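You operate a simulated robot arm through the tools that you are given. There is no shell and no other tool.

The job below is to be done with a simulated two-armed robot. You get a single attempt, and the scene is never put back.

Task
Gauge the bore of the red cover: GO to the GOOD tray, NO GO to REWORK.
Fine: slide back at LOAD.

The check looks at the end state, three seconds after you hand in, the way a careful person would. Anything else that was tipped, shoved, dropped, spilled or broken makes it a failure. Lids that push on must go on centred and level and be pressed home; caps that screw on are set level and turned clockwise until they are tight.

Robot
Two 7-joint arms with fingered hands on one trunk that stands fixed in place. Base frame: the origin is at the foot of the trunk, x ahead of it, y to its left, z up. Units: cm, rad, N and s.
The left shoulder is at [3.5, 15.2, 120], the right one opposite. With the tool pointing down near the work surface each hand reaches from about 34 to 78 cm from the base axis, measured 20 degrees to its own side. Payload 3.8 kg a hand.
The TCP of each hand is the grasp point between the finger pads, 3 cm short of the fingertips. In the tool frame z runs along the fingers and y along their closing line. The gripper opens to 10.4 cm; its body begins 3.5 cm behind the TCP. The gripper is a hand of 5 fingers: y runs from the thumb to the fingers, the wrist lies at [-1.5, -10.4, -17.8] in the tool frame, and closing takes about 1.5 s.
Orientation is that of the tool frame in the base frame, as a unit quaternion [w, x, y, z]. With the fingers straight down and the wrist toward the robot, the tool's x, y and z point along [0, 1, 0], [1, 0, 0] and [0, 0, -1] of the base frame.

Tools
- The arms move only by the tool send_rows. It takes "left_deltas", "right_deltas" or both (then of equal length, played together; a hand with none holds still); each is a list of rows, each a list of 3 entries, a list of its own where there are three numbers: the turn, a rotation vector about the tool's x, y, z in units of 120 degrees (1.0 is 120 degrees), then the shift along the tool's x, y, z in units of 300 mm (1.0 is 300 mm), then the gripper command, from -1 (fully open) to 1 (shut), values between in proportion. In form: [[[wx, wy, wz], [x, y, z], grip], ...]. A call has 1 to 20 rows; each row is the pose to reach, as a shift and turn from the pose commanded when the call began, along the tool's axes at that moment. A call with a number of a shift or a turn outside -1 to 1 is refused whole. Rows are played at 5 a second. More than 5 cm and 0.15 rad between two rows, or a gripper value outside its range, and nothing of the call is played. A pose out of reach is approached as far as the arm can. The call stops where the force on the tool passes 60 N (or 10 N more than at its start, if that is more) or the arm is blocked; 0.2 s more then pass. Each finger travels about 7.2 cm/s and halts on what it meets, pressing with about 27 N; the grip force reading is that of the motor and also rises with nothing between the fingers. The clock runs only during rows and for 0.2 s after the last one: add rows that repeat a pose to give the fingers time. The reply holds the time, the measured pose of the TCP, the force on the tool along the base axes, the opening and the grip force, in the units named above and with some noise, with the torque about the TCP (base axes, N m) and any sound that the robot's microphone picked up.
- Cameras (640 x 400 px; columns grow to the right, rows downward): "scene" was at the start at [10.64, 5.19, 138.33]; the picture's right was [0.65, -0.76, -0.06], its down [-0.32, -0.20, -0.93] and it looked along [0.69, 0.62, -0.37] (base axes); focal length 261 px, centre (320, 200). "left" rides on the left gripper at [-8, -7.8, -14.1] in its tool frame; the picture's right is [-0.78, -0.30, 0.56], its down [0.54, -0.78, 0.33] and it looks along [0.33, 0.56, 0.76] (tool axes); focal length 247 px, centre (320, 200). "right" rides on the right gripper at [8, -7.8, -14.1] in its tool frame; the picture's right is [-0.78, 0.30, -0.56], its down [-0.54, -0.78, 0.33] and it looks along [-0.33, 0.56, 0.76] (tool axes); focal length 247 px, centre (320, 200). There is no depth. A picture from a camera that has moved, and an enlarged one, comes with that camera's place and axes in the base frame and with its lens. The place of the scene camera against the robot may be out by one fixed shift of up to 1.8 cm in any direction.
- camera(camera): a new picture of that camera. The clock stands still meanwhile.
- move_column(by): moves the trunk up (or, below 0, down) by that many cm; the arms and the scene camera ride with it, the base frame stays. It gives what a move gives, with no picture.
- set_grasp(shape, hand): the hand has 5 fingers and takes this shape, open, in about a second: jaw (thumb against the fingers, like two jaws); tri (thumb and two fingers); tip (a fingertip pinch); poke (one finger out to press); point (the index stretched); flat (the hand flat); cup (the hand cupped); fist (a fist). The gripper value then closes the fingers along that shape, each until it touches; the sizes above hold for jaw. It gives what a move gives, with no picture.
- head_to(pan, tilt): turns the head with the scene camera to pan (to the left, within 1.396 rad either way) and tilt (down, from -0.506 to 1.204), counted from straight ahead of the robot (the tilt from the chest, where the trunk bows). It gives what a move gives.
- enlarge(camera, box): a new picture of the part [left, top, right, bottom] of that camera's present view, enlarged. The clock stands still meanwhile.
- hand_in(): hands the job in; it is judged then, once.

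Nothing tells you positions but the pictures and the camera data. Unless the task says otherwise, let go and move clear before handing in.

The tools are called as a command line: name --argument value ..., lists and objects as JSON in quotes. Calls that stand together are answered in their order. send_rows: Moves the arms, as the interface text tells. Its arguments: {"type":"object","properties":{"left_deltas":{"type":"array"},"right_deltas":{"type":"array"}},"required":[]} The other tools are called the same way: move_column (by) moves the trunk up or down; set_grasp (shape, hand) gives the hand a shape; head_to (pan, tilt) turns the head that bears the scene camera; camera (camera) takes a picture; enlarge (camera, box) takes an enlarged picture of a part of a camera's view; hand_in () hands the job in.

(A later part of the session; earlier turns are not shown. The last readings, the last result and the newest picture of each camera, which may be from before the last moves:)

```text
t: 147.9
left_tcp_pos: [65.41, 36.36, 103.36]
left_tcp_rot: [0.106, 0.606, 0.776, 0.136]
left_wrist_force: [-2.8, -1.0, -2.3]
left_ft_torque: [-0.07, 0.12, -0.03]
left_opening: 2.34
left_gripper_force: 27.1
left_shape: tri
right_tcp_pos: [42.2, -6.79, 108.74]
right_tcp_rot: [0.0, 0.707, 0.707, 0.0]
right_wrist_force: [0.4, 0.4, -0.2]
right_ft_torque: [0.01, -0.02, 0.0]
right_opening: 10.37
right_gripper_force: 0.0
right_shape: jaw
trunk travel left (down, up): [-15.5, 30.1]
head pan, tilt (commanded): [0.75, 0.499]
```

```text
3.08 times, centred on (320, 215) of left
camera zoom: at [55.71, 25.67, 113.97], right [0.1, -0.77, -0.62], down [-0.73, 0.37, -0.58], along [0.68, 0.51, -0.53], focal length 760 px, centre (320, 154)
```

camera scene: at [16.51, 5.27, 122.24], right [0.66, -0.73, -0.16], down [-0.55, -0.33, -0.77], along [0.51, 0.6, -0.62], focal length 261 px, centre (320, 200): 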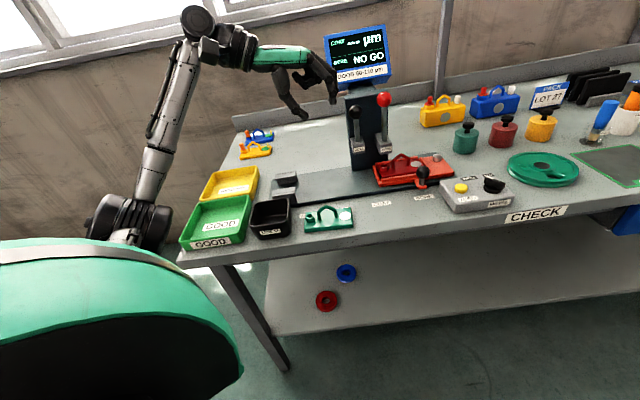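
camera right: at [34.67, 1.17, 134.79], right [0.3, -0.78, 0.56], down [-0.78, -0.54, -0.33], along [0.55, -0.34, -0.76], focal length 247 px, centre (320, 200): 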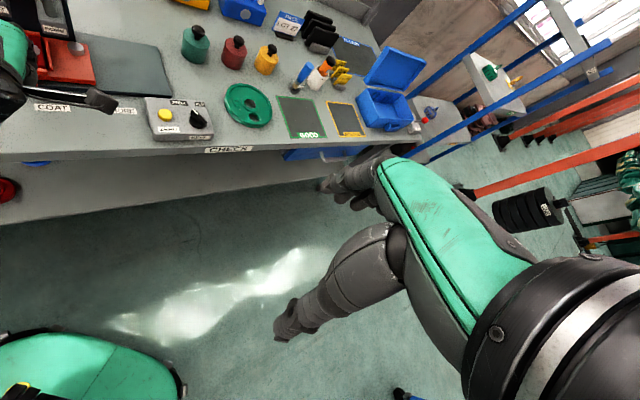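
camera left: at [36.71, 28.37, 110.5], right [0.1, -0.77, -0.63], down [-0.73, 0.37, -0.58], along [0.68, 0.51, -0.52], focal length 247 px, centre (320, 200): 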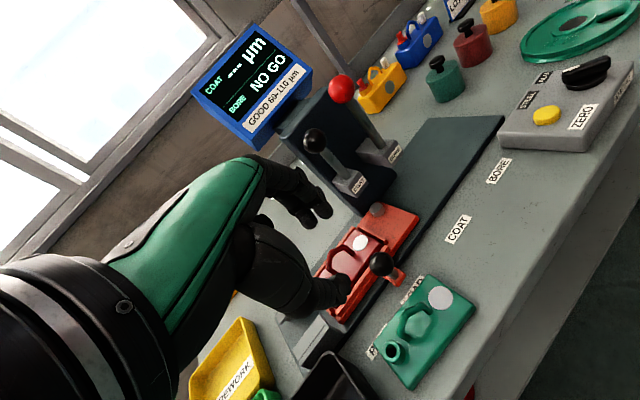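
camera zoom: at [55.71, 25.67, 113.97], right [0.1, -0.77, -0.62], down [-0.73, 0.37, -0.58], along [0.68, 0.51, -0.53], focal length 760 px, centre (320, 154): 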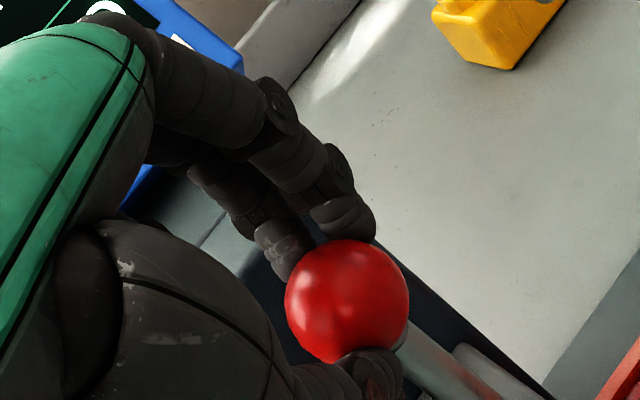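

The grip on the red knob matches the second test. I press down 3 cm to bring the plug just above the bore.

send_rows --left_deltas '[[[0, 0, 0], [0, -0.0068, 0.0188], 1], [[0, 0, 0], [0, -0.0148, 0.0407], 1], [[0, 0, 0], [0, -0.0228, 0.0627], 1], [[0, 0, 0], [0, -0.0308, 0.0846], 1], [[0, 0, 0], [0, -0.0342, 0.094], 1], [[0, 0, 0], [0, -0.0342, 0.094], 1]]'

enlarge --camera "scene" --box '[376, 145, 408, 175]'

enlarge --camera "left" --box '[370, 260, 450, 320]'

```text
t: 149.3
left_tcp_pos: [65.42, 36.25, 100.62]
left_tcp_rot: [0.108, 0.607, 0.776, 0.138]
left_wrist_force: [-5.2, -0.6, 3.2]
left_ft_torque: [-0.02, 0.1, -0.02]
left_opening: 2.36
left_gripper_force: 27.1
left_shape: tri
right_tcp_pos: [42.14, -6.86, 108.85]
right_tcp_rot: [-0.001, 0.707, 0.707, 0.0]
right_wrist_force: [-1.3, 0.5, 0.8]
right_ft_torque: [0.0, 0.0, 0.02]
right_opening: 10.37
right_gripper_force: 0.1
right_shape: jaw
trunk travel left (down, up): [-15.5, 30.1]
head pan, tilt (commanded): [0.75, 0.499]
```

```text
13.33 times, centred on (392, 160) of scene
camera zoom: at [16.41, 5.21, 122.26], right [0.66, -0.73, -0.16], down [-0.55, -0.33, -0.77], along [0.51, 0.6, -0.62], focal length 3481 px, centre (-640, 733)
```

zoom: 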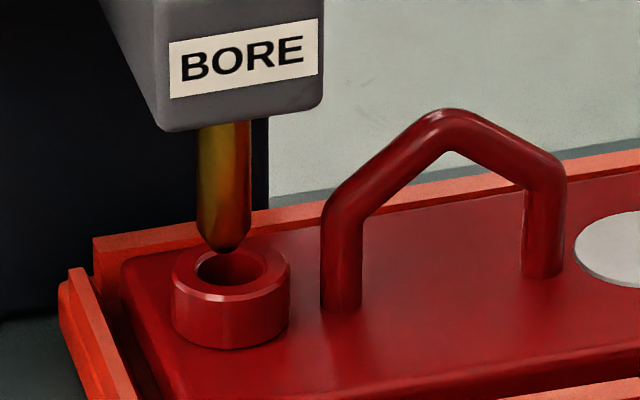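

```text
6.67 times, centred on (410, 290) of left
camera zoom: at [55.7, 25.66, 111.06], right [0.1, -0.77, -0.62], down [-0.73, 0.37, -0.58], along [0.68, 0.51, -0.52], focal length 1646 px, centre (-280, -400)
```

zoom: 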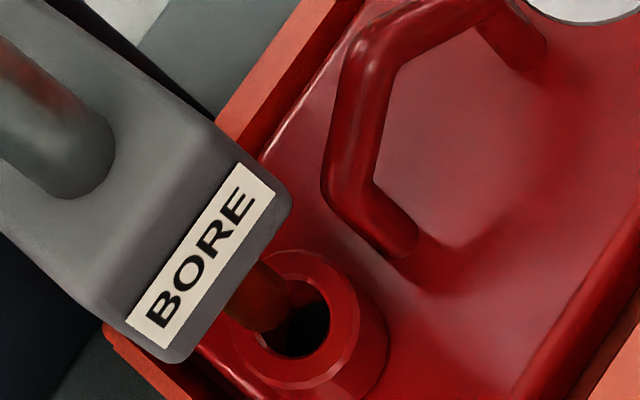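

The bore is now about 0.15 cm right of the plug, so the nest middle is not quite the plug line. I press anyway to compare the stopping depth: if it stops at the same depth whatever the offset, the stop is the bore itself and not the rim.

send_rows --left_deltas '[[[0, 0, 0], [0, -0.0034, 0.0094], 1], [[0, 0, 0], [0, -0.0068, 0.0188], 1], [[0, 0, 0], [0, -0.0091, 0.025], 1], [[0, 0, 0], [0, -0.0114, 0.0313], 1], [[0, 0, 0], [0, -0.0114, 0.0313], 1]]'

enlarge --camera "scene" --box '[376, 145, 408, 175]'

enlarge --camera "left" --box '[370, 260, 450, 320]'

camera --camera "left"

```text
t: 150.5
left_tcp_pos: [65.35, 36.3, 99.68]
left_tcp_rot: [0.109, 0.606, 0.776, 0.14]
left_wrist_force: [-2.1, -0.2, 13.2]
left_ft_torque: [0.01, -0.09, 0.03]
left_opening: 2.46
left_gripper_force: 27.5
left_shape: tri
right_tcp_pos: [42.27, -6.88, 108.85]
right_tcp_rot: [0.001, 0.707, 0.707, 0.001]
right_wrist_force: [0.4, 0.3, 0.3]
right_ft_torque: [-0.01, 0.01, -0.01]
right_opening: 10.37
right_gripper_force: 0.1
right_shape: jaw
trunk travel left (down, up): [-15.5, 30.1]
head pan, tilt (commanded): [0.75, 0.499]
```

```text
13.33 times, centred on (392, 160) of scene
camera zoom: at [16.33, 5.15, 122.29], right [0.66, -0.73, -0.16], down [-0.55, -0.33, -0.77], along [0.51, 0.6, -0.61], focal length 3481 px, centre (-640, 733)
```

zoom: 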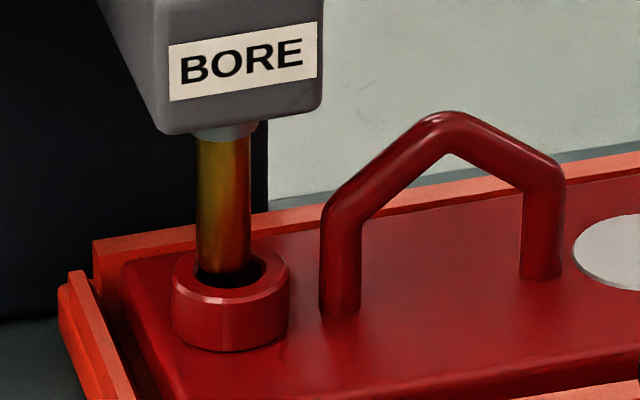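

```text
6.67 times, centred on (410, 290) of left
camera zoom: at [55.57, 25.64, 110.21], right [0.11, -0.77, -0.63], down [-0.72, 0.37, -0.58], along [0.68, 0.51, -0.52], focal length 1646 px, centre (-280, -400)
```

zoom: 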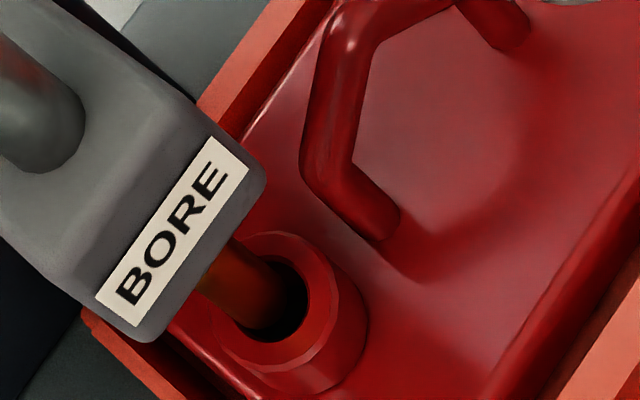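

```text
taken
camera left: at [55.57, 25.64, 110.21], right [0.11, -0.77, -0.63], down [-0.72, 0.37, -0.58], along [0.68, 0.51, -0.52], focal length 247 px, centre (320, 200)
```

left: 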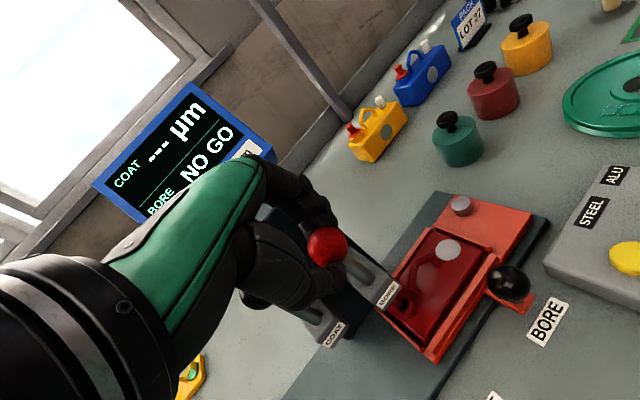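

Three presses with the bore at different offsets (right, left and right of the plug) all stop at the same depth of about 3.7 cm, the cover is never pushed aside, and the screen reads NO GO each time. That settles it: NO GO, so REWORK. I let the plunger up, release it and withdraw.

send_rows --left_deltas '[[[0, 0, 0], [0, 0.0114, -0.0313], 1], [[0, 0, 0], [0, 0.0228, -0.0627], 1], [[0, 0, 0], [0, 0.0342, -0.094], 1], [[0, 0, 0], [0, 0.0433, -0.119], 1], [[0, 0, 0], [0, 0.0433, -0.119], 0.6], [[0, 0, 0], [0, 0.0433, -0.119], 0.2], [[0, 0, 0], [0, 0.0433, -0.119], 0.13], [[0, 0, 0], [0, 0.0433, -0.17], 0.13], [[0, 0, 0], [0, 0.0433, -0.24], 0.13], [[0, 0, 0], [0, 0.0433, -0.32], 0.13], [[0, 0, 0], [0, 0.0433, -0.32], 0.13]]'

camera --camera "left"

```text
t: 152.9
left_tcp_pos: [63.64, 35.77, 109.08]
left_tcp_rot: [0.106, 0.605, 0.777, 0.137]
left_wrist_force: [-0.1, 0.3, 0.3]
left_ft_torque: [0.01, 0.03, 0.0]
left_opening: 4.48
left_gripper_force: 0.0
left_shape: tri
right_tcp_pos: [42.34, -6.86, 108.6]
right_tcp_rot: [0.0, 0.707, 0.707, 0.0]
right_wrist_force: [-0.4, -0.4, 0.0]
right_ft_torque: [-0.02, -0.03, -0.05]
right_opening: 10.35
right_gripper_force: 0.1
right_shape: jaw
trunk travel left (down, up): [-15.5, 30.1]
head pan, tilt (commanded): [0.75, 0.499]
```

```text
taken
camera left: at [53.74, 25.12, 119.56], right [0.1, -0.77, -0.62], down [-0.73, 0.37, -0.58], along [0.68, 0.51, -0.53], focal length 247 px, centre (320, 200)
```

left: 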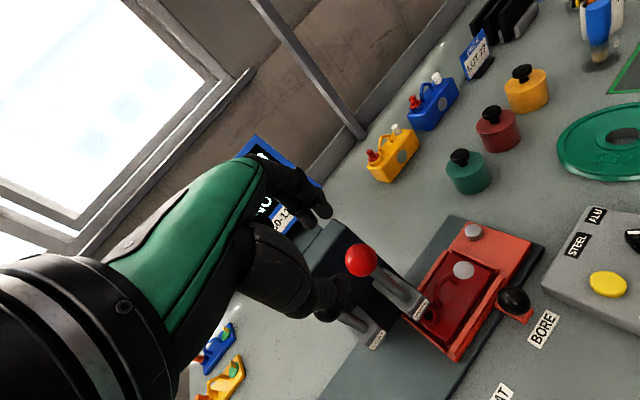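

The plunger is up and free. I go back down to the slide knob at BORE.

send_rows --left_deltas '[[[0, 0, 0], [-0.08, -0.1, 0.01], 0.13], [[0, 0, 0], [-0.205, -0.19, 0.02], 0.13], [[0, 0, 0], [-0.325, -0.28, 0.04], 0.13], [[0, 0, 0], [-0.322, -0.273, 0.16], 0.13], [[0, 0, 0], [-0.318, -0.266, 0.28], 0.13], [[0, 0, 0], [-0.314, -0.259, 0.4], 0.13], [[0, 0, 0], [-0.311, -0.2526, 0.507], 0.13], [[0, 0, 0], [-0.311, -0.2526, 0.507], 0.13]]'

enlarge --camera "left" --box '[260, 170, 460, 295]'

```text
t: 154.7
left_tcp_pos: [63.83, 26.41, 91.95]
left_tcp_rot: [0.107, 0.607, 0.776, 0.137]
left_wrist_force: [-0.1, 0.1, 0.3]
left_ft_torque: [0.02, 0.0, 0.01]
left_opening: 4.5
left_gripper_force: 0.1
left_shape: tri
right_tcp_pos: [42.34, -6.91, 108.65]
right_tcp_rot: [-0.001, 0.707, 0.708, -0.001]
right_wrist_force: [0.0, -0.1, -0.1]
right_ft_torque: [0.01, -0.01, 0.01]
right_opening: 10.37
right_gripper_force: 0.1
right_shape: jaw
trunk travel left (down, up): [-15.5, 30.1]
head pan, tilt (commanded): [0.75, 0.499]
```

```text
3.20 times, centred on (360, 232) of left
camera zoom: at [54.12, 15.78, 102.54], right [0.1, -0.77, -0.62], down [-0.73, 0.37, -0.58], along [0.68, 0.51, -0.53], focal length 790 px, centre (192, 96)
```

zoom: 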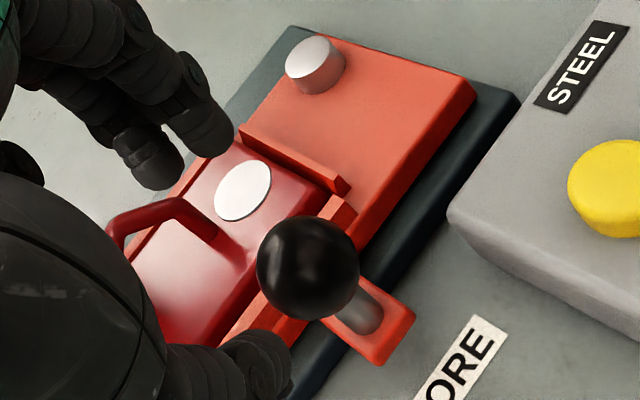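

The knob is in line. I go in and grip it.

send_rows --left_deltas '[[[0, 0, 0], [-0.001, 0.003, 0.05], 0.13], [[0, 0, 0], [-0.002, 0.006, 0.1], 0.13], [[0, 0, 0], [-0.003, 0.008, 0.14], 0.13], [[0, 0, 0], [-0.003, 0.008, 0.17], 0.13], [[0, 0, 0], [-0.003, 0.008, 0.17], 0.13], [[0, 0, 0], [-0.003, 0.008, 0.17], 0.4], [[0, 0, 0], [-0.003, 0.008, 0.17], 0.6], [[0, 0, 0], [-0.003, 0.008, 0.17], 0.8], [[0, 0, 0], [-0.003, 0.008, 0.17], 1], [[0, 0, 0], [-0.003, 0.008, 0.17], 1], [[0, 0, 0], [-0.003, 0.008, 0.17], 1]]'

enlarge --camera "left" --box '[240, 160, 440, 285]'

```text
t: 157.1
left_tcp_pos: [65.93, 26.9, 87.16]
left_tcp_rot: [0.105, 0.607, 0.776, 0.135]
left_wrist_force: [-1.9, -0.8, -6.5]
left_ft_torque: [-0.02, 0.07, -0.02]
left_opening: 1.82
left_gripper_force: 26.7
left_shape: tri
right_tcp_pos: [42.31, -6.76, 108.69]
right_tcp_rot: [0.0, 0.707, 0.707, -0.001]
right_wrist_force: [-0.4, 0.2, -0.1]
right_ft_torque: [-0.02, -0.01, 0.02]
right_opening: 10.37
right_gripper_force: 0.0
right_shape: jaw
trunk travel left (down, up): [-15.5, 30.1]
head pan, tilt (commanded): [0.75, 0.499]
```

```text
3.20 times, centred on (340, 222) of left
camera zoom: at [56.14, 16.16, 97.73], right [0.1, -0.77, -0.62], down [-0.73, 0.37, -0.58], along [0.68, 0.51, -0.53], focal length 790 px, centre (256, 128)
```

zoom: 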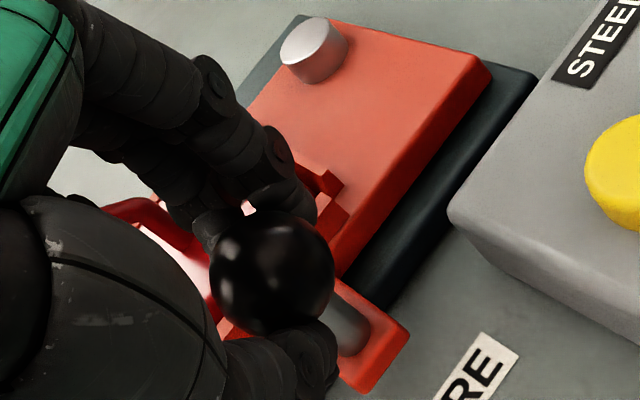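

The knob is held. I slide the carriage back the full 19.9 cm to LOAD.

send_rows --left_deltas '[[[0, 0, 0], [0.0113, -0.0065, -0.0024], 1], [[0, 0, 0], [0.034, -0.0194, -0.0071], 1], [[0, 0, 0], [0.0681, -0.0388, -0.0141], 1], [[0, 0, 0], [0.1077, -0.0615, -0.0224], 1], [[0, 0, 0], [0.1531, -0.0874, -0.0318], 1], [[0, 0, 0], [0.1985, -0.1133, -0.0412], 1], [[0, 0, 0], [0.2439, -0.1392, -0.0506], 1], [[0, 0, 0], [0.2892, -0.1651, -0.06], 1], [[0, 0, 0], [0.3346, -0.191, -0.0694], 1], [[0, 0, 0], [0.38, -0.2169, -0.0789], 1], [[0, 0, 0], [0.4253, -0.2428, -0.0883], 1], [[0, 0, 0], [0.4707, -0.2687, -0.0977], 1], [[0, 0, 0], [0.5104, -0.2913, -0.1059], 1], [[0, 0, 0], [0.5387, -0.3075, -0.1118], 1], [[0, 0, 0], [0.5558, -0.3172, -0.1153], 1], [[0, 0, 0], [0.5671, -0.3237, -0.1177], 1], [[0, 0, 0], [0.5671, -0.3237, -0.1177], 1]]'

enlarge --camera "scene" --box '[270, 130, 430, 230]'

enlarge --camera "left" --box '[240, 160, 440, 285]'

```text
t: 160.7
left_tcp_pos: [51.88, 40.9, 87.17]
left_tcp_rot: [0.107, 0.606, 0.776, 0.137]
left_wrist_force: [-4.4, -1.3, -16.5]
left_ft_torque: [-0.04, 0.14, -0.07]
left_opening: 1.74
left_gripper_force: 27.1
left_shape: tri
right_tcp_pos: [42.44, -6.77, 108.67]
right_tcp_rot: [0.0, 0.707, 0.707, -0.001]
right_wrist_force: [0.6, -0.1, 0.1]
right_ft_torque: [0.01, -0.02, 0.02]
right_opening: 10.37
right_gripper_force: 0.2
right_shape: jaw
trunk travel left (down, up): [-15.5, 30.1]
head pan, tilt (commanded): [0.75, 0.499]
```

```text
4.00 times, centred on (350, 180) of scene
camera zoom: at [16.64, 5.4, 122.2], right [0.66, -0.73, -0.16], down [-0.55, -0.33, -0.77], along [0.51, 0.6, -0.62], focal length 1044 px, centre (200, 280)
```

zoom: 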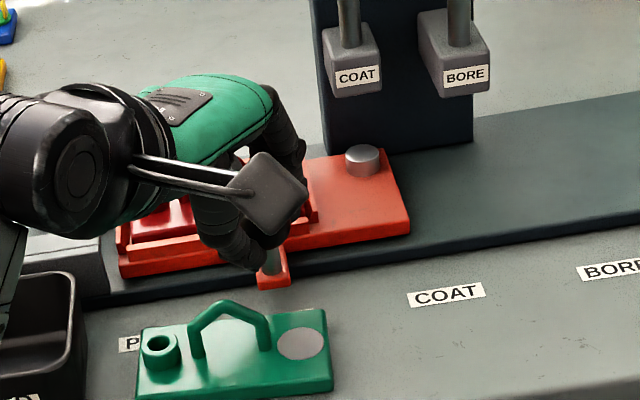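

```text
3.20 times, centred on (340, 222) of left
camera zoom: at [42.09, 30.25, 97.78], right [0.1, -0.77, -0.62], down [-0.73, 0.37, -0.58], along [0.68, 0.51, -0.53], focal length 790 px, centre (256, 128)
```

zoom: 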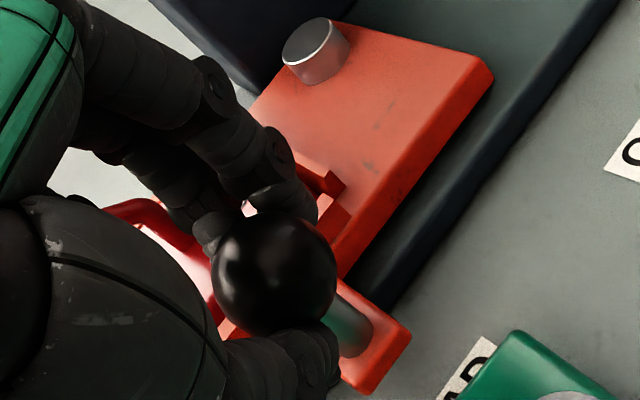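

The slide is back at LOAD. I release the knob and back out.

send_rows --left_deltas '[[[0, 0, 0], [0, 0, 0.002], 0.6], [[0, 0, 0], [0, 0, 0.002], 0.2], [[0, 0, 0], [0, 0, 0.002], 0.13], [[0, 0, 0], [0, 0, -0.06], 0.13], [[0, 0, 0], [0, 0, -0.14], 0.13], [[0, 0, 0], [0, 0, -0.25], 0.13], [[0, 0, 0], [0, 0.03, -0.36], 0.13], [[0, 0, 0], [0, 0.03, -0.46], 0.13], [[0, 0, 0], [0, 0.03, -0.46], 0.13]]'

camera --camera "left"

enlarge --camera "scene" --box '[290, 150, 386, 210]'

```text
t: 162.7
left_tcp_pos: [47.92, 39.76, 100.67]
left_tcp_rot: [0.107, 0.607, 0.776, 0.137]
left_wrist_force: [-0.9, -0.4, -0.3]
left_ft_torque: [0.0, 0.0, 0.02]
left_opening: 4.49
left_gripper_force: 0.0
left_shape: tri
right_tcp_pos: [42.3, -6.74, 108.66]
right_tcp_rot: [0.0, 0.707, 0.707, 0.0]
right_wrist_force: [0.0, 0.8, -0.1]
right_ft_torque: [0.02, 0.03, 0.03]
right_opening: 10.37
right_gripper_force: 0.1
right_shape: jaw
trunk travel left (down, up): [-15.5, 30.1]
head pan, tilt (commanded): [0.75, 0.499]
```

```text
taken
camera left: at [38.21, 29.06, 111.17], right [0.1, -0.77, -0.62], down [-0.73, 0.37, -0.58], along [0.68, 0.51, -0.53], focal length 247 px, centre (320, 200)
```

left: 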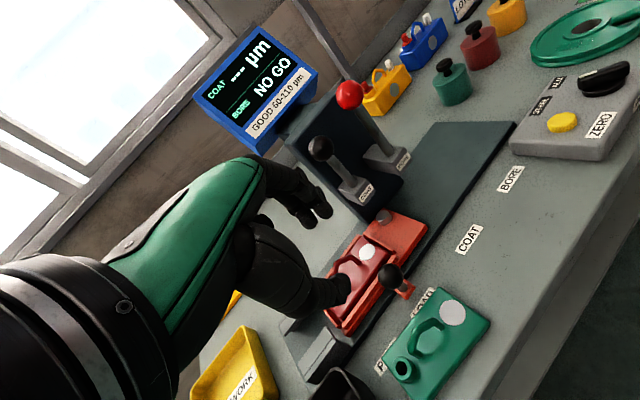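

```text
6.67 times, centred on (338, 180) of scene
camera zoom: at [16.55, 5.27, 122.23], right [0.66, -0.73, -0.16], down [-0.55, -0.33, -0.77], along [0.51, 0.6, -0.62], focal length 1740 px, centre (200, 333)
```

zoom: 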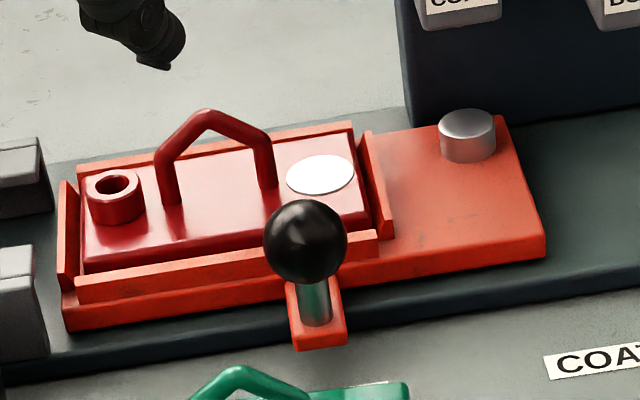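

The slide stands at LOAD with the cover in it. I turn the hand to lift the cover out by its handle.

send_rows --left_deltas '[[[-0.0383, 0, 0], [0.044, 0.04, 0.027], 0.13], [[-0.0767, 0, 0], [0.088, 0.08, 0.053], 0.13], [[-0.0767, 0, 0], [0.088, 0.08, 0.053], 0.13]]'

send_rows --left_deltas '[[[0, 0.0305, -0.0546], [0.012, 0.011, 0.025], 0.13], [[0, 0.061, -0.1092], [0.024, 0.022, 0.05], 0.13], [[0, 0.0915, -0.1637], [0.036, 0.033, 0.075], 0.13], [[0, 0.122, -0.2183], [0.0473, 0.0436, 0.1007], 0.385], [[0, 0.122, -0.2183], [0.0473, 0.0436, 0.1007], 0.385]]'

enlarge --camera "left" --box '[290, 180, 450, 320]'

```text
t: 163.5
left_tcp_pos: [49.91, 43.02, 99.72]
left_tcp_rot: [0.155, 0.595, 0.763, 0.199]
left_wrist_force: [0.0, -0.8, -0.5]
left_ft_torque: [-0.01, 0.01, -0.01]
left_opening: 4.51
left_gripper_force: 0.0
left_shape: tri
right_tcp_pos: [42.31, -6.89, 108.66]
right_tcp_rot: [0.0, 0.707, 0.707, 0.0]
right_wrist_force: [1.2, 0.5, 0.2]
right_ft_torque: [0.0, 0.01, -0.03]
right_opening: 10.39
right_gripper_force: 0.0
right_shape: jaw
trunk travel left (down, up): [-15.5, 30.1]
head pan, tilt (commanded): [0.75, 0.499]
```

```text
t: 164.7
left_tcp_pos: [52.22, 45.1, 97.91]
left_tcp_rot: [0.098, 0.377, 0.891, 0.232]
left_wrist_force: [0.7, -0.1, -0.2]
left_ft_torque: [-0.05, -0.01, 0.02]
left_opening: 3.22
left_gripper_force: 0.1
left_shape: tri
right_tcp_pos: [42.22, -6.71, 108.69]
right_tcp_rot: [0.0, 0.707, 0.707, 0.001]
right_wrist_force: [0.0, 0.1, 0.2]
right_ft_torque: [0.01, -0.03, 0.0]
right_opening: 10.36
right_gripper_force: 0.0
right_shape: jaw
trunk travel left (down, up): [-15.5, 30.1]
head pan, tilt (commanded): [0.75, 0.499]
```

```text
2.86 times, centred on (370, 250) of left
camera zoom: at [48.04, 29.91, 106.44], right [0.55, -0.55, -0.63], down [-0.74, 0.03, -0.67], along [0.38, 0.84, -0.39], focal length 706 px, centre (177, 57)
```

zoom: 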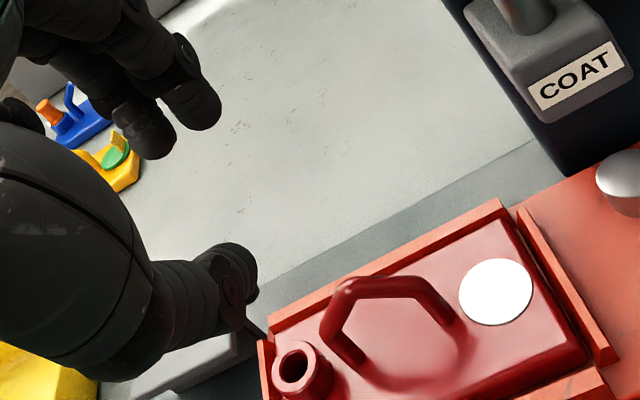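

The handle is where I expect it. I line up and go in along the finger axis to just before it.

send_rows --left_deltas '[[[0, 0, 0], [-0.003, -0.032, 0.06], 0.385], [[0, 0, 0], [-0.005, -0.064, 0.12], 0.385], [[0, 0, 0], [-0.005, -0.064, 0.18], 0.385], [[0, 0, 0], [-0.005, -0.064, 0.2], 0.385], [[0, 0, 0], [-0.005, -0.064, 0.2], 0.385]]'

enlarge --camera "left" --box '[260, 180, 420, 300]'

```text
t: 165.9
left_tcp_pos: [53.32, 45.78, 91.91]
left_tcp_rot: [0.099, 0.378, 0.891, 0.232]
left_wrist_force: [-0.6, 0.2, 0.6]
left_ft_torque: [0.0, -0.01, 0.0]
left_opening: 3.2
left_gripper_force: 0.0
left_shape: tri
right_tcp_pos: [42.24, -6.86, 108.68]
right_tcp_rot: [0.0, 0.707, 0.707, 0.001]
right_wrist_force: [-0.3, -0.3, -0.5]
right_ft_torque: [-0.02, 0.01, -0.02]
right_opening: 10.36
right_gripper_force: 0.1
right_shape: jaw
trunk travel left (down, up): [-15.5, 30.1]
head pan, tilt (commanded): [0.75, 0.499]
```

```text
3.33 times, centred on (340, 240) of left
camera zoom: at [49.12, 30.6, 100.4], right [0.55, -0.55, -0.63], down [-0.74, 0.03, -0.67], along [0.38, 0.84, -0.39], focal length 823 px, centre (253, 67)
```

zoom: 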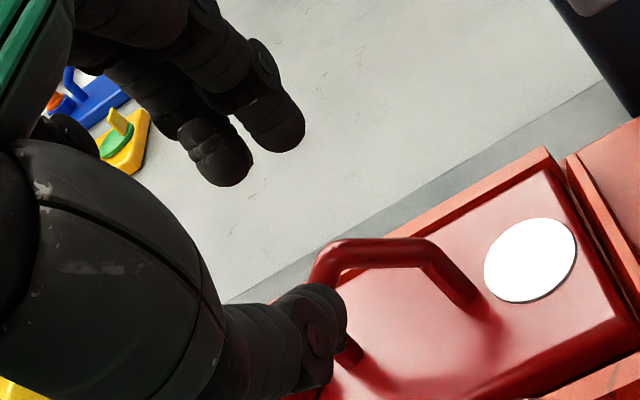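

The arch is on the finger axis again. I advance 3.9 cm and close on it.

send_rows --left_deltas '[[[0, 0, 0], [0, 0.001, 0.04], 0.385], [[0, 0, 0], [0, 0.002, 0.08], 0.385], [[0, 0, 0], [0, 0.002, 0.11], 0.385], [[0, 0, 0], [0, 0.002, 0.13], 0.385], [[0, 0, 0], [0, 0.002, 0.13], 0.385], [[0, 0, 0], [0, 0.002, 0.13], 0.6], [[0, 0, 0], [0, 0.002, 0.13], 0.8], [[0, 0, 0], [0, 0.002, 0.13], 1], [[0, 0, 0], [0, 0.002, 0.13], 1], [[0, 0, 0], [0, 0.002, 0.13], 1], [[0, 0, 0], [0, 0.002, 0.13], 1]]'

enlarge --camera "left" --box '[260, 170, 420, 290]'

```text
t: 168.3
left_tcp_pos: [54.82, 47.23, 88.25]
left_tcp_rot: [0.098, 0.379, 0.89, 0.233]
left_wrist_force: [0.5, -0.2, -3.1]
left_ft_torque: [0.04, -0.02, -0.01]
left_opening: 0.0
left_gripper_force: 26.8
left_shape: tri
right_tcp_pos: [42.23, -6.91, 108.76]
right_tcp_rot: [0.001, 0.706, 0.708, 0.0]
right_wrist_force: [1.0, 0.9, -0.7]
right_ft_torque: [-0.01, 0.01, 0.01]
right_opening: 10.36
right_gripper_force: 0.0
right_shape: jaw
trunk travel left (down, up): [-15.5, 30.1]
head pan, tilt (commanded): [0.75, 0.499]
```

```text
3.33 times, centred on (340, 230) of left
camera zoom: at [50.54, 32.0, 96.8], right [0.55, -0.55, -0.63], down [-0.74, 0.03, -0.67], along [0.38, 0.84, -0.39], focal length 823 px, centre (253, 100)
```

zoom: 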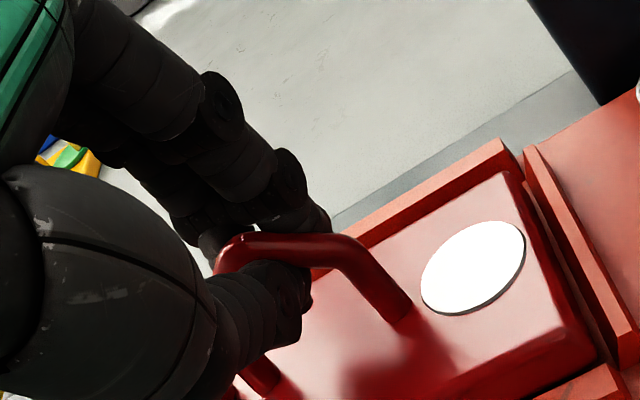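

The fingers are closed around the arch. I lift straight up 2 cm and check that the cover leaves the nest cleanly.

send_rows --left_deltas '[[[0, 0, 0], [0, 0.0081, -0.0146], 1], [[0, 0, 0], [0, 0.0195, -0.0349], 1], [[0, 0, 0], [0, 0.0325, -0.0582], 1], [[0, 0, 0], [0, 0.0325, -0.0582], 1]]'

enlarge --camera "left" --box '[260, 170, 420, 290]'

enlarge --camera "scene" --box '[280, 130, 376, 210]'

```text
t: 169.3
left_tcp_pos: [54.75, 47.17, 90.29]
left_tcp_rot: [0.098, 0.378, 0.891, 0.233]
left_wrist_force: [-0.7, -0.3, -2.8]
left_ft_torque: [0.01, -0.02, 0.02]
left_opening: 0.05
left_gripper_force: 27.8
left_shape: tri
right_tcp_pos: [42.31, -6.8, 108.62]
right_tcp_rot: [-0.001, 0.707, 0.707, 0.0]
right_wrist_force: [0.5, 0.2, 0.2]
right_ft_torque: [0.01, 0.01, 0.01]
right_opening: 10.38
right_gripper_force: 0.1
right_shape: jaw
trunk travel left (down, up): [-15.5, 30.1]
head pan, tilt (commanded): [0.75, 0.499]
```

```text
3.33 times, centred on (340, 230) of left
camera zoom: at [50.5, 31.97, 98.86], right [0.55, -0.55, -0.63], down [-0.74, 0.03, -0.67], along [0.38, 0.84, -0.39], focal length 823 px, centre (253, 100)
```

zoom: 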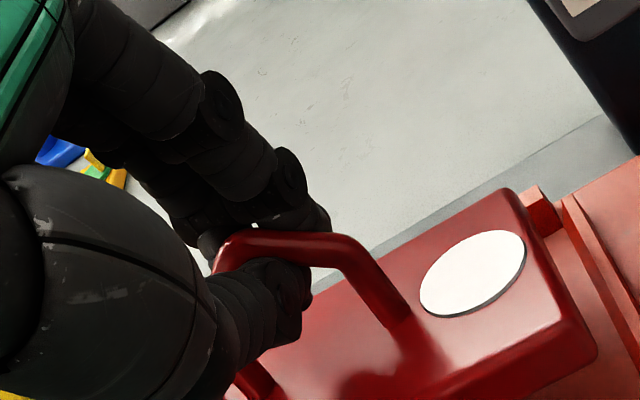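

```text
5.00 times, centred on (328, 170) of scene
camera zoom: at [16.57, 5.29, 122.22], right [0.66, -0.73, -0.16], down [-0.55, -0.33, -0.77], along [0.51, 0.6, -0.62], focal length 1305 px, centre (280, 350)
```

zoom: 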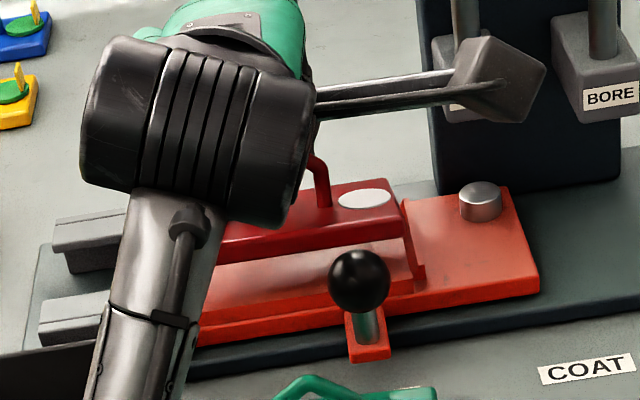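

The cover is out of the nest and level, and the slide stayed put. I raise it to about z 100 and carry it slowly left toward the yellow REWORK tray.

send_rows --left_deltas '[[[0, 0, 0], [0, 0.03, -0.055], 1], [[0, 0, 0], [0, 0.08, -0.145], 1], [[0, 0, 0], [0, 0.13, -0.235], 1], [[0, 0, 0], [0.02, 0.1578, -0.2823], 1], [[0, 0, 0], [0.08, 0.162, -0.28], 1], [[0, 0, 0], [0.16, 0.172, -0.275], 1], [[0, 0, 0], [0.24, 0.187, -0.266], 1], [[0, 0, 0], [0.32, 0.203, -0.257], 1], [[0, 0, 0], [0.4, 0.22, -0.248], 1], [[0, 0, 0], [0.48, 0.237, -0.238], 1], [[0, 0, 0], [0.55, 0.252, -0.23], 1], [[0, 0, 0], [0.6, 0.262, -0.224], 1], [[0, 0, 0], [0.6, 0.262, -0.224], 1]]'

camera --camera "left"

camera --camera "scene"

```text
t: 172.1
left_tcp_pos: [44.79, 62.63, 100.13]
left_tcp_rot: [0.098, 0.378, 0.891, 0.232]
left_wrist_force: [0.4, 0.1, -3.0]
left_ft_torque: [0.0, -0.04, 0.02]
left_opening: 0.03
left_gripper_force: 27.1
left_shape: tri
right_tcp_pos: [42.32, -6.83, 108.6]
right_tcp_rot: [0.001, 0.707, 0.707, 0.0]
right_wrist_force: [0.5, -0.4, -0.1]
right_ft_torque: [0.03, 0.01, -0.01]
right_opening: 10.36
right_gripper_force: 0.1
right_shape: jaw
trunk travel left (down, up): [-15.5, 30.1]
head pan, tilt (commanded): [0.75, 0.499]
```

```text
taken
camera left: at [40.51, 47.43, 108.54], right [0.55, -0.55, -0.63], down [-0.74, 0.03, -0.67], along [0.38, 0.84, -0.39], focal length 247 px, centre (320, 200)
```

left: 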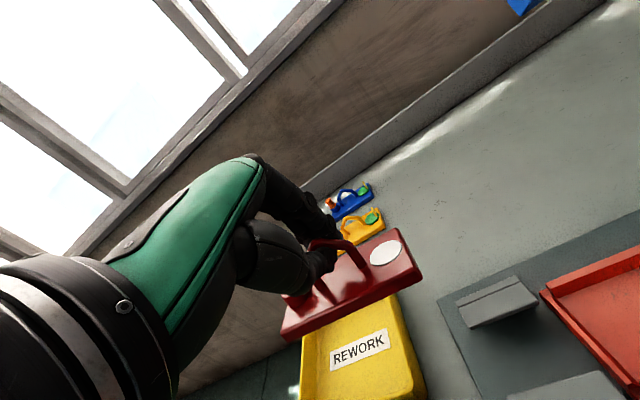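

```text
taken
camera scene: at [16.57, 5.28, 122.22], right [0.66, -0.73, -0.16], down [-0.55, -0.33, -0.77], along [0.51, 0.6, -0.62], focal length 261 px, centre (320, 200)
```

scene: 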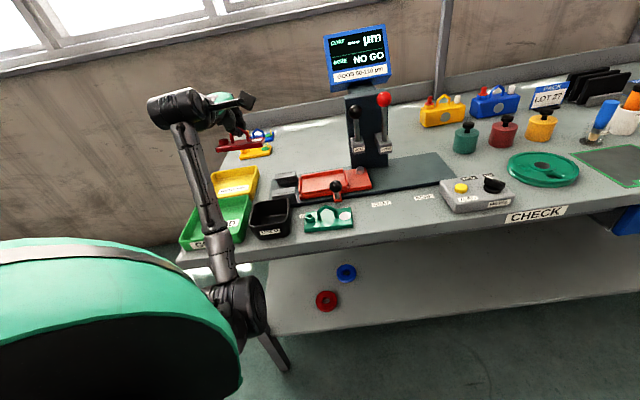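

The cover hangs steady, and I now see the REWORK tray right ahead, with its centre near (41.3, 70.8). I move above it.

send_rows --left_deltas '[[[0, 0, 0], [0.04, 0.008, 0.004], 1], [[0, 0, 0], [0.1, 0.023, 0.013], 1], [[0, 0, 0], [0.16, 0.042, 0.023], 1], [[0, 0, 0], [0.22, 0.06, 0.033], 1], [[0, 0, 0], [0.262, 0.072, 0.04], 1], [[0, 0, 0], [0.276, 0.076, 0.0425], 1], [[0, 0, 0], [0.276, 0.076, 0.0425], 1]]'

camera --camera "left"

head_to --pan 1.0 --tilt 0.5

camera --camera "scene"

```text
t: 173.7
left_tcp_pos: [40.76, 70.4, 100.14]
left_tcp_rot: [0.098, 0.378, 0.891, 0.232]
left_wrist_force: [-0.2, 0.4, -3.3]
left_ft_torque: [-0.03, 0.03, 0.02]
left_opening: 0.04
left_gripper_force: 27.3
left_shape: tri
right_tcp_pos: [42.36, -6.88, 108.65]
right_tcp_rot: [0.0, 0.707, 0.707, 0.0]
right_wrist_force: [-0.9, -0.2, 0.0]
right_ft_torque: [0.01, -0.02, -0.01]
right_opening: 10.38
right_gripper_force: 0.0
right_shape: jaw
trunk travel left (down, up): [-15.5, 30.1]
head pan, tilt (commanded): [0.75, 0.499]
```

```text
taken
camera left: at [36.58, 55.27, 108.53], right [0.55, -0.55, -0.63], down [-0.74, 0.03, -0.67], along [0.38, 0.84, -0.39], focal length 247 px, centre (320, 200)
```

left: 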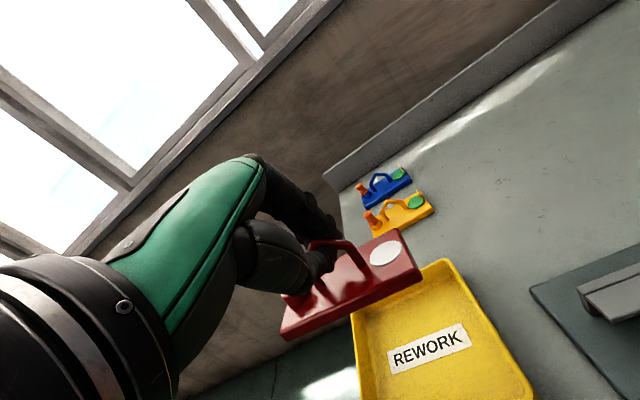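

```text
t: 174.4
left_tcp_pos: [40.72, 70.5, 100.12]
left_tcp_rot: [0.098, 0.378, 0.891, 0.232]
left_wrist_force: [-0.5, -0.3, -2.7]
left_ft_torque: [-0.05, -0.01, 0.0]
left_opening: 0.01
left_gripper_force: 27.4
left_shape: tri
right_tcp_pos: [42.27, -6.86, 108.75]
right_tcp_rot: [0.001, 0.707, 0.707, 0.0]
right_wrist_force: [-0.4, -0.5, -0.3]
right_ft_torque: [0.05, -0.02, 0.0]
right_opening: 10.4
right_gripper_force: 0.1
right_shape: jaw
trunk travel left (down, up): [-15.5, 30.1]
head pan, tilt (commanded): [1.0, 0.499]
```

```text
taken
camera scene: at [14.87, 6.76, 122.63], right [0.82, -0.54, -0.2], down [-0.46, -0.4, -0.79], along [0.35, 0.74, -0.58], focal length 261 px, centre (320, 200)
```

scene: 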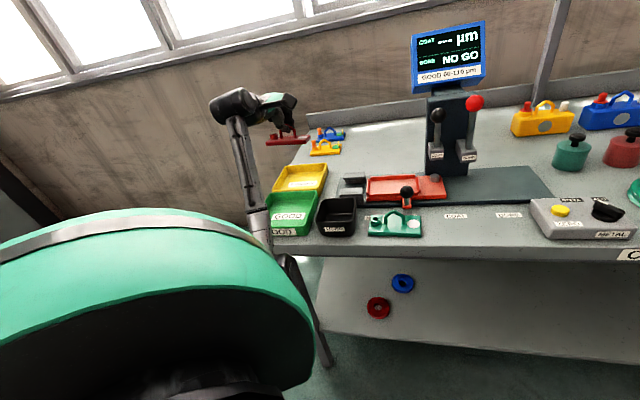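

The cover hangs centred over the yellow tray, whose rim I measure at 13.2 × 12.7 cm around (41, 70.7). I lower it 10 cm, to just above the rim, and check.

send_rows --left_deltas '[[[0, 0, 0], [0, -0.016, 0.029], 1], [[0, 0, 0], [0, -0.041, 0.073], 1], [[0, 0, 0], [0, -0.073, 0.131], 1], [[0, 0, 0], [0, -0.106, 0.189], 1], [[0, 0, 0], [0, -0.138, 0.247], 1], [[0, 0, 0], [0, -0.1546, 0.2765], 1], [[0, 0, 0], [0, -0.1546, 0.2765], 1]]'

camera --camera "left"

enlarge --camera "scene" --box '[200, 90, 360, 240]'

```text
t: 176.0
left_tcp_pos: [40.86, 70.66, 90.41]
left_tcp_rot: [0.098, 0.378, 0.891, 0.232]
left_wrist_force: [-0.5, -0.2, -3.3]
left_ft_torque: [0.0, -0.05, 0.0]
left_opening: 0.07
left_gripper_force: 26.9
left_shape: tri
right_tcp_pos: [42.32, -6.77, 108.73]
right_tcp_rot: [0.0, 0.707, 0.707, 0.001]
right_wrist_force: [0.5, 0.7, -1.0]
right_ft_torque: [-0.01, 0.0, -0.02]
right_opening: 10.37
right_gripper_force: 0.2
right_shape: jaw
trunk travel left (down, up): [-15.5, 30.1]
head pan, tilt (commanded): [1.0, 0.499]
```

```text
taken
camera left: at [36.68, 55.33, 98.93], right [0.55, -0.55, -0.63], down [-0.74, 0.03, -0.67], along [0.38, 0.84, -0.39], focal length 247 px, centre (320, 200)
```

left: 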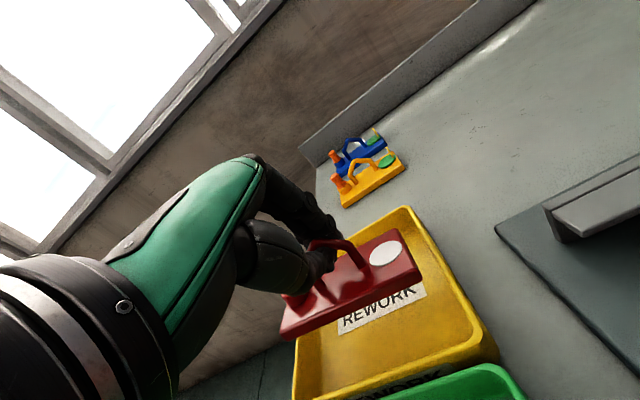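

```text
2.67 times, centred on (280, 165) of scene
camera zoom: at [14.86, 6.75, 122.64], right [0.82, -0.54, -0.2], down [-0.46, -0.4, -0.79], along [0.35, 0.74, -0.58], focal length 696 px, centre (427, 293)
```

zoom: 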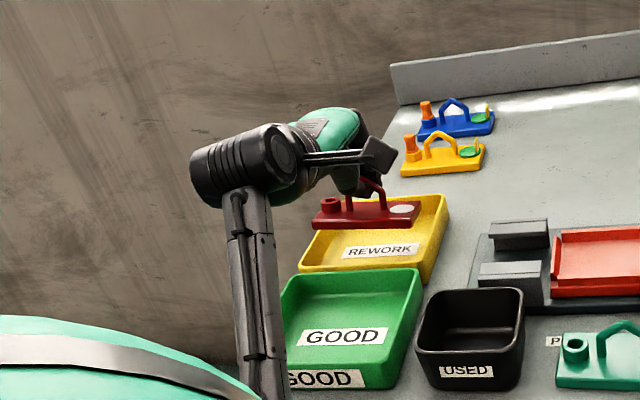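

By my measurements the cover's centre is within about 0.5 cm of the tray's centre, with nearly 1 cm to spare at each end. I lower it 3.2 cm into the tray.

send_rows --left_deltas '[[[0, 0, 0], [0, -0.013, 0.0233], 1], [[0, 0, 0], [0, -0.0293, 0.0524], 1], [[0, 0, 0], [0, -0.0439, 0.0786], 1], [[0, 0, 0], [0, -0.052, 0.0931], 1], [[0, 0, 0], [0, -0.052, 0.0931], 1]]'

camera --camera "left"

enlarge --camera "scene" --box '[240, 120, 336, 200]'

```text
t: 177.2
left_tcp_pos: [40.8, 70.4, 87.34]
left_tcp_rot: [0.099, 0.378, 0.891, 0.232]
left_wrist_force: [-0.6, -0.6, -3.0]
left_ft_torque: [-0.02, -0.03, -0.01]
left_opening: 0.03
left_gripper_force: 27.0
left_shape: tri
right_tcp_pos: [42.32, -6.77, 108.68]
right_tcp_rot: [0.0, 0.708, 0.706, -0.001]
right_wrist_force: [-0.4, -0.4, -0.6]
right_ft_torque: [0.0, 0.0, -0.03]
right_opening: 10.37
right_gripper_force: 0.1
right_shape: jaw
trunk travel left (down, up): [-15.5, 30.1]
head pan, tilt (commanded): [1.0, 0.499]
```

```text
taken
camera left: at [36.66, 55.26, 95.85], right [0.55, -0.55, -0.63], down [-0.74, 0.03, -0.67], along [0.38, 0.84, -0.39], focal length 247 px, centre (320, 200)
```

left: 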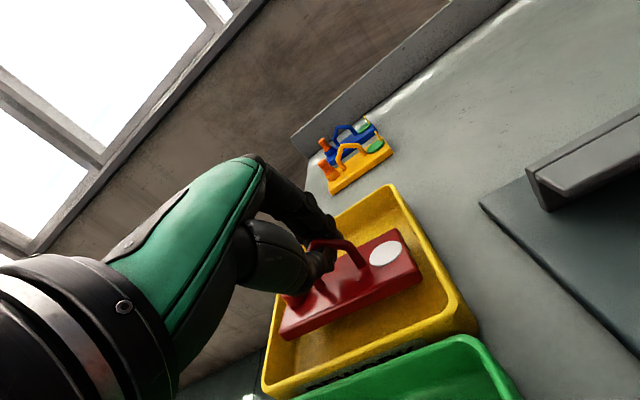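

```text
5.00 times, centred on (288, 160) of scene
camera zoom: at [14.87, 6.76, 122.64], right [0.82, -0.54, -0.2], down [-0.46, -0.4, -0.79], along [0.35, 0.74, -0.58], focal length 1305 px, centre (480, 400)
```

zoom: 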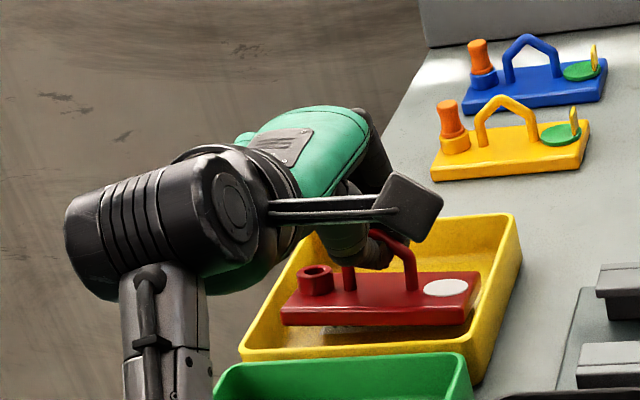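

The cover is inside the tray's walls with similar gaps at both ends. I lower further in small steps until I feel the floor.

send_rows --left_deltas '[[[0, 0, 0], [0, -0.0041, 0.0073], 1], [[0, 0, 0], [0, -0.0081, 0.0146], 1], [[0, 0, 0], [0, -0.0081, 0.0146], 1]]'

enlarge --camera "left" --box '[250, 180, 490, 400]'

```text
t: 178.0
left_tcp_pos: [40.9, 70.38, 86.85]
left_tcp_rot: [0.098, 0.379, 0.891, 0.231]
left_wrist_force: [0.3, -0.5, -2.4]
left_ft_torque: [0.02, -0.01, 0.01]
left_opening: 0.01
left_gripper_force: 26.8
left_shape: tri
right_tcp_pos: [42.34, -6.86, 108.69]
right_tcp_rot: [-0.001, 0.707, 0.707, 0.0]
right_wrist_force: [-0.9, 0.4, 0.0]
right_ft_torque: [-0.02, -0.02, -0.01]
right_opening: 10.35
right_gripper_force: 0.3
right_shape: jaw
trunk travel left (down, up): [-15.5, 30.1]
head pan, tilt (commanded): [1.0, 0.499]
```

```text
1.82 times, centred on (370, 290) of left
camera zoom: at [36.65, 55.27, 95.3], right [0.55, -0.55, -0.63], down [-0.74, 0.03, -0.67], along [0.38, 0.84, -0.39], focal length 449 px, centre (229, 36)
```

zoom: 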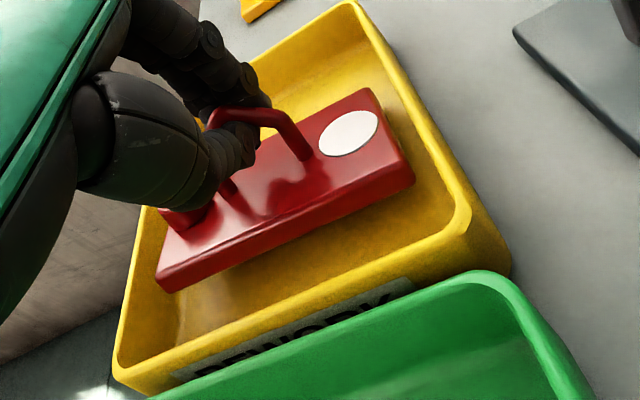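

The cover is well inside the tray with clear space on all sides. I keep lowering.

send_rows --left_deltas '[[[0, 0, 0], [0, -0.0041, 0.0073], 1], [[0, 0, 0], [0, -0.0081, 0.0146], 1], [[0, 0, 0], [0, -0.0098, 0.0175], 1], [[0, 0, 0], [0, -0.0098, 0.0175], 1]]'

enlarge --camera "left" --box '[250, 180, 490, 400]'

```text
t: 179.0
left_tcp_pos: [40.84, 70.56, 86.24]
left_tcp_rot: [0.099, 0.379, 0.89, 0.232]
left_wrist_force: [-0.8, 0.9, -1.3]
left_ft_torque: [-0.02, -0.09, 0.02]
left_opening: 0.04
left_gripper_force: 27.2
left_shape: tri
right_tcp_pos: [42.35, -6.77, 108.81]
right_tcp_rot: [0.0, 0.707, 0.707, 0.0]
right_wrist_force: [-0.7, 0.2, 1.0]
right_ft_torque: [0.01, 0.02, 0.03]
right_opening: 10.37
right_gripper_force: 0.2
right_shape: jaw
trunk travel left (down, up): [-15.5, 30.1]
head pan, tilt (commanded): [1.0, 0.499]
```

```text
1.82 times, centred on (370, 290) of left
camera zoom: at [36.64, 55.25, 94.7], right [0.55, -0.55, -0.63], down [-0.74, 0.03, -0.67], along [0.38, 0.84, -0.39], focal length 449 px, centre (229, 36)
```

zoom: 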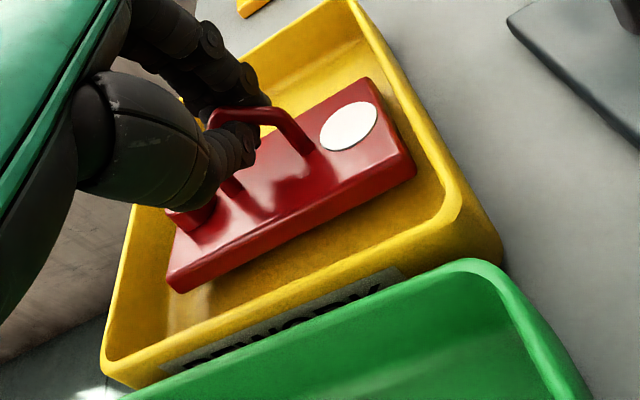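

The force is starting to fall off, so the cover is touching down. I lower 0.4 cm more.

send_rows --left_deltas '[[[0, 0, 0], [0, -0.0033, 0.0058], 1], [[0, 0, 0], [0, -0.0065, 0.0116], 1], [[0, 0, 0], [0, -0.0065, 0.0116], 1]]'

enlarge --camera "left" --box '[250, 180, 490, 400]'

enlarge --camera "scene" --box '[240, 120, 336, 200]'

```text
t: 179.8
left_tcp_pos: [40.84, 70.36, 85.93]
left_tcp_rot: [0.098, 0.377, 0.891, 0.232]
left_wrist_force: [-0.3, -0.1, -0.2]
left_ft_torque: [-0.03, -0.05, 0.01]
left_opening: 0.07
left_gripper_force: 26.9
left_shape: tri
right_tcp_pos: [42.14, -6.72, 108.66]
right_tcp_rot: [0.0, 0.707, 0.707, 0.001]
right_wrist_force: [0.3, 0.6, 0.3]
right_ft_torque: [0.01, 0.02, 0.01]
right_opening: 10.38
right_gripper_force: 0.1
right_shape: jaw
trunk travel left (down, up): [-15.5, 30.1]
head pan, tilt (commanded): [1.0, 0.499]
```

```text
1.82 times, centred on (370, 290) of left
camera zoom: at [36.7, 55.28, 94.38], right [0.55, -0.55, -0.63], down [-0.74, 0.03, -0.67], along [0.38, 0.84, -0.39], focal length 449 px, centre (229, 36)
```

zoom: 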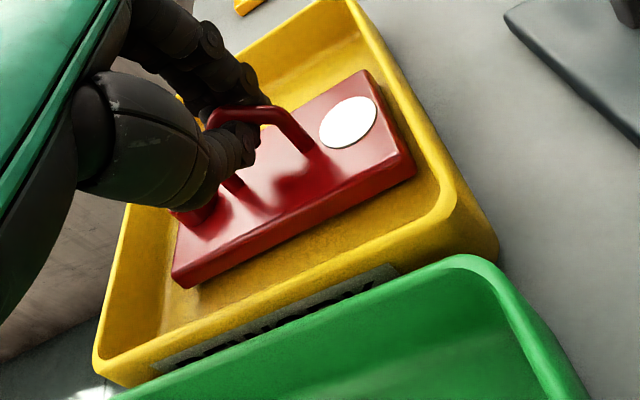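

```text
5.00 times, centred on (288, 160) of scene
camera zoom: at [14.84, 6.72, 122.64], right [0.82, -0.54, -0.2], down [-0.46, -0.4, -0.79], along [0.35, 0.74, -0.58], focal length 1305 px, centre (480, 400)
```

zoom: 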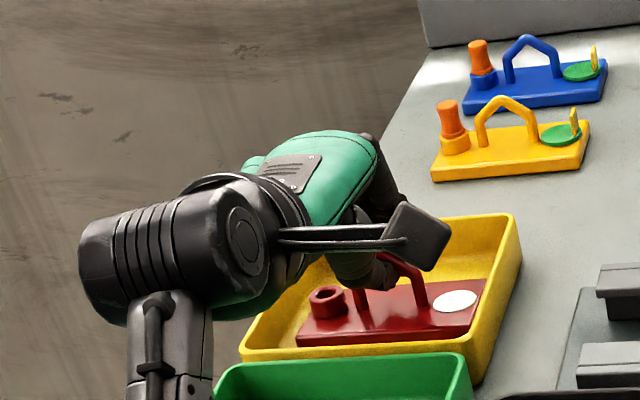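

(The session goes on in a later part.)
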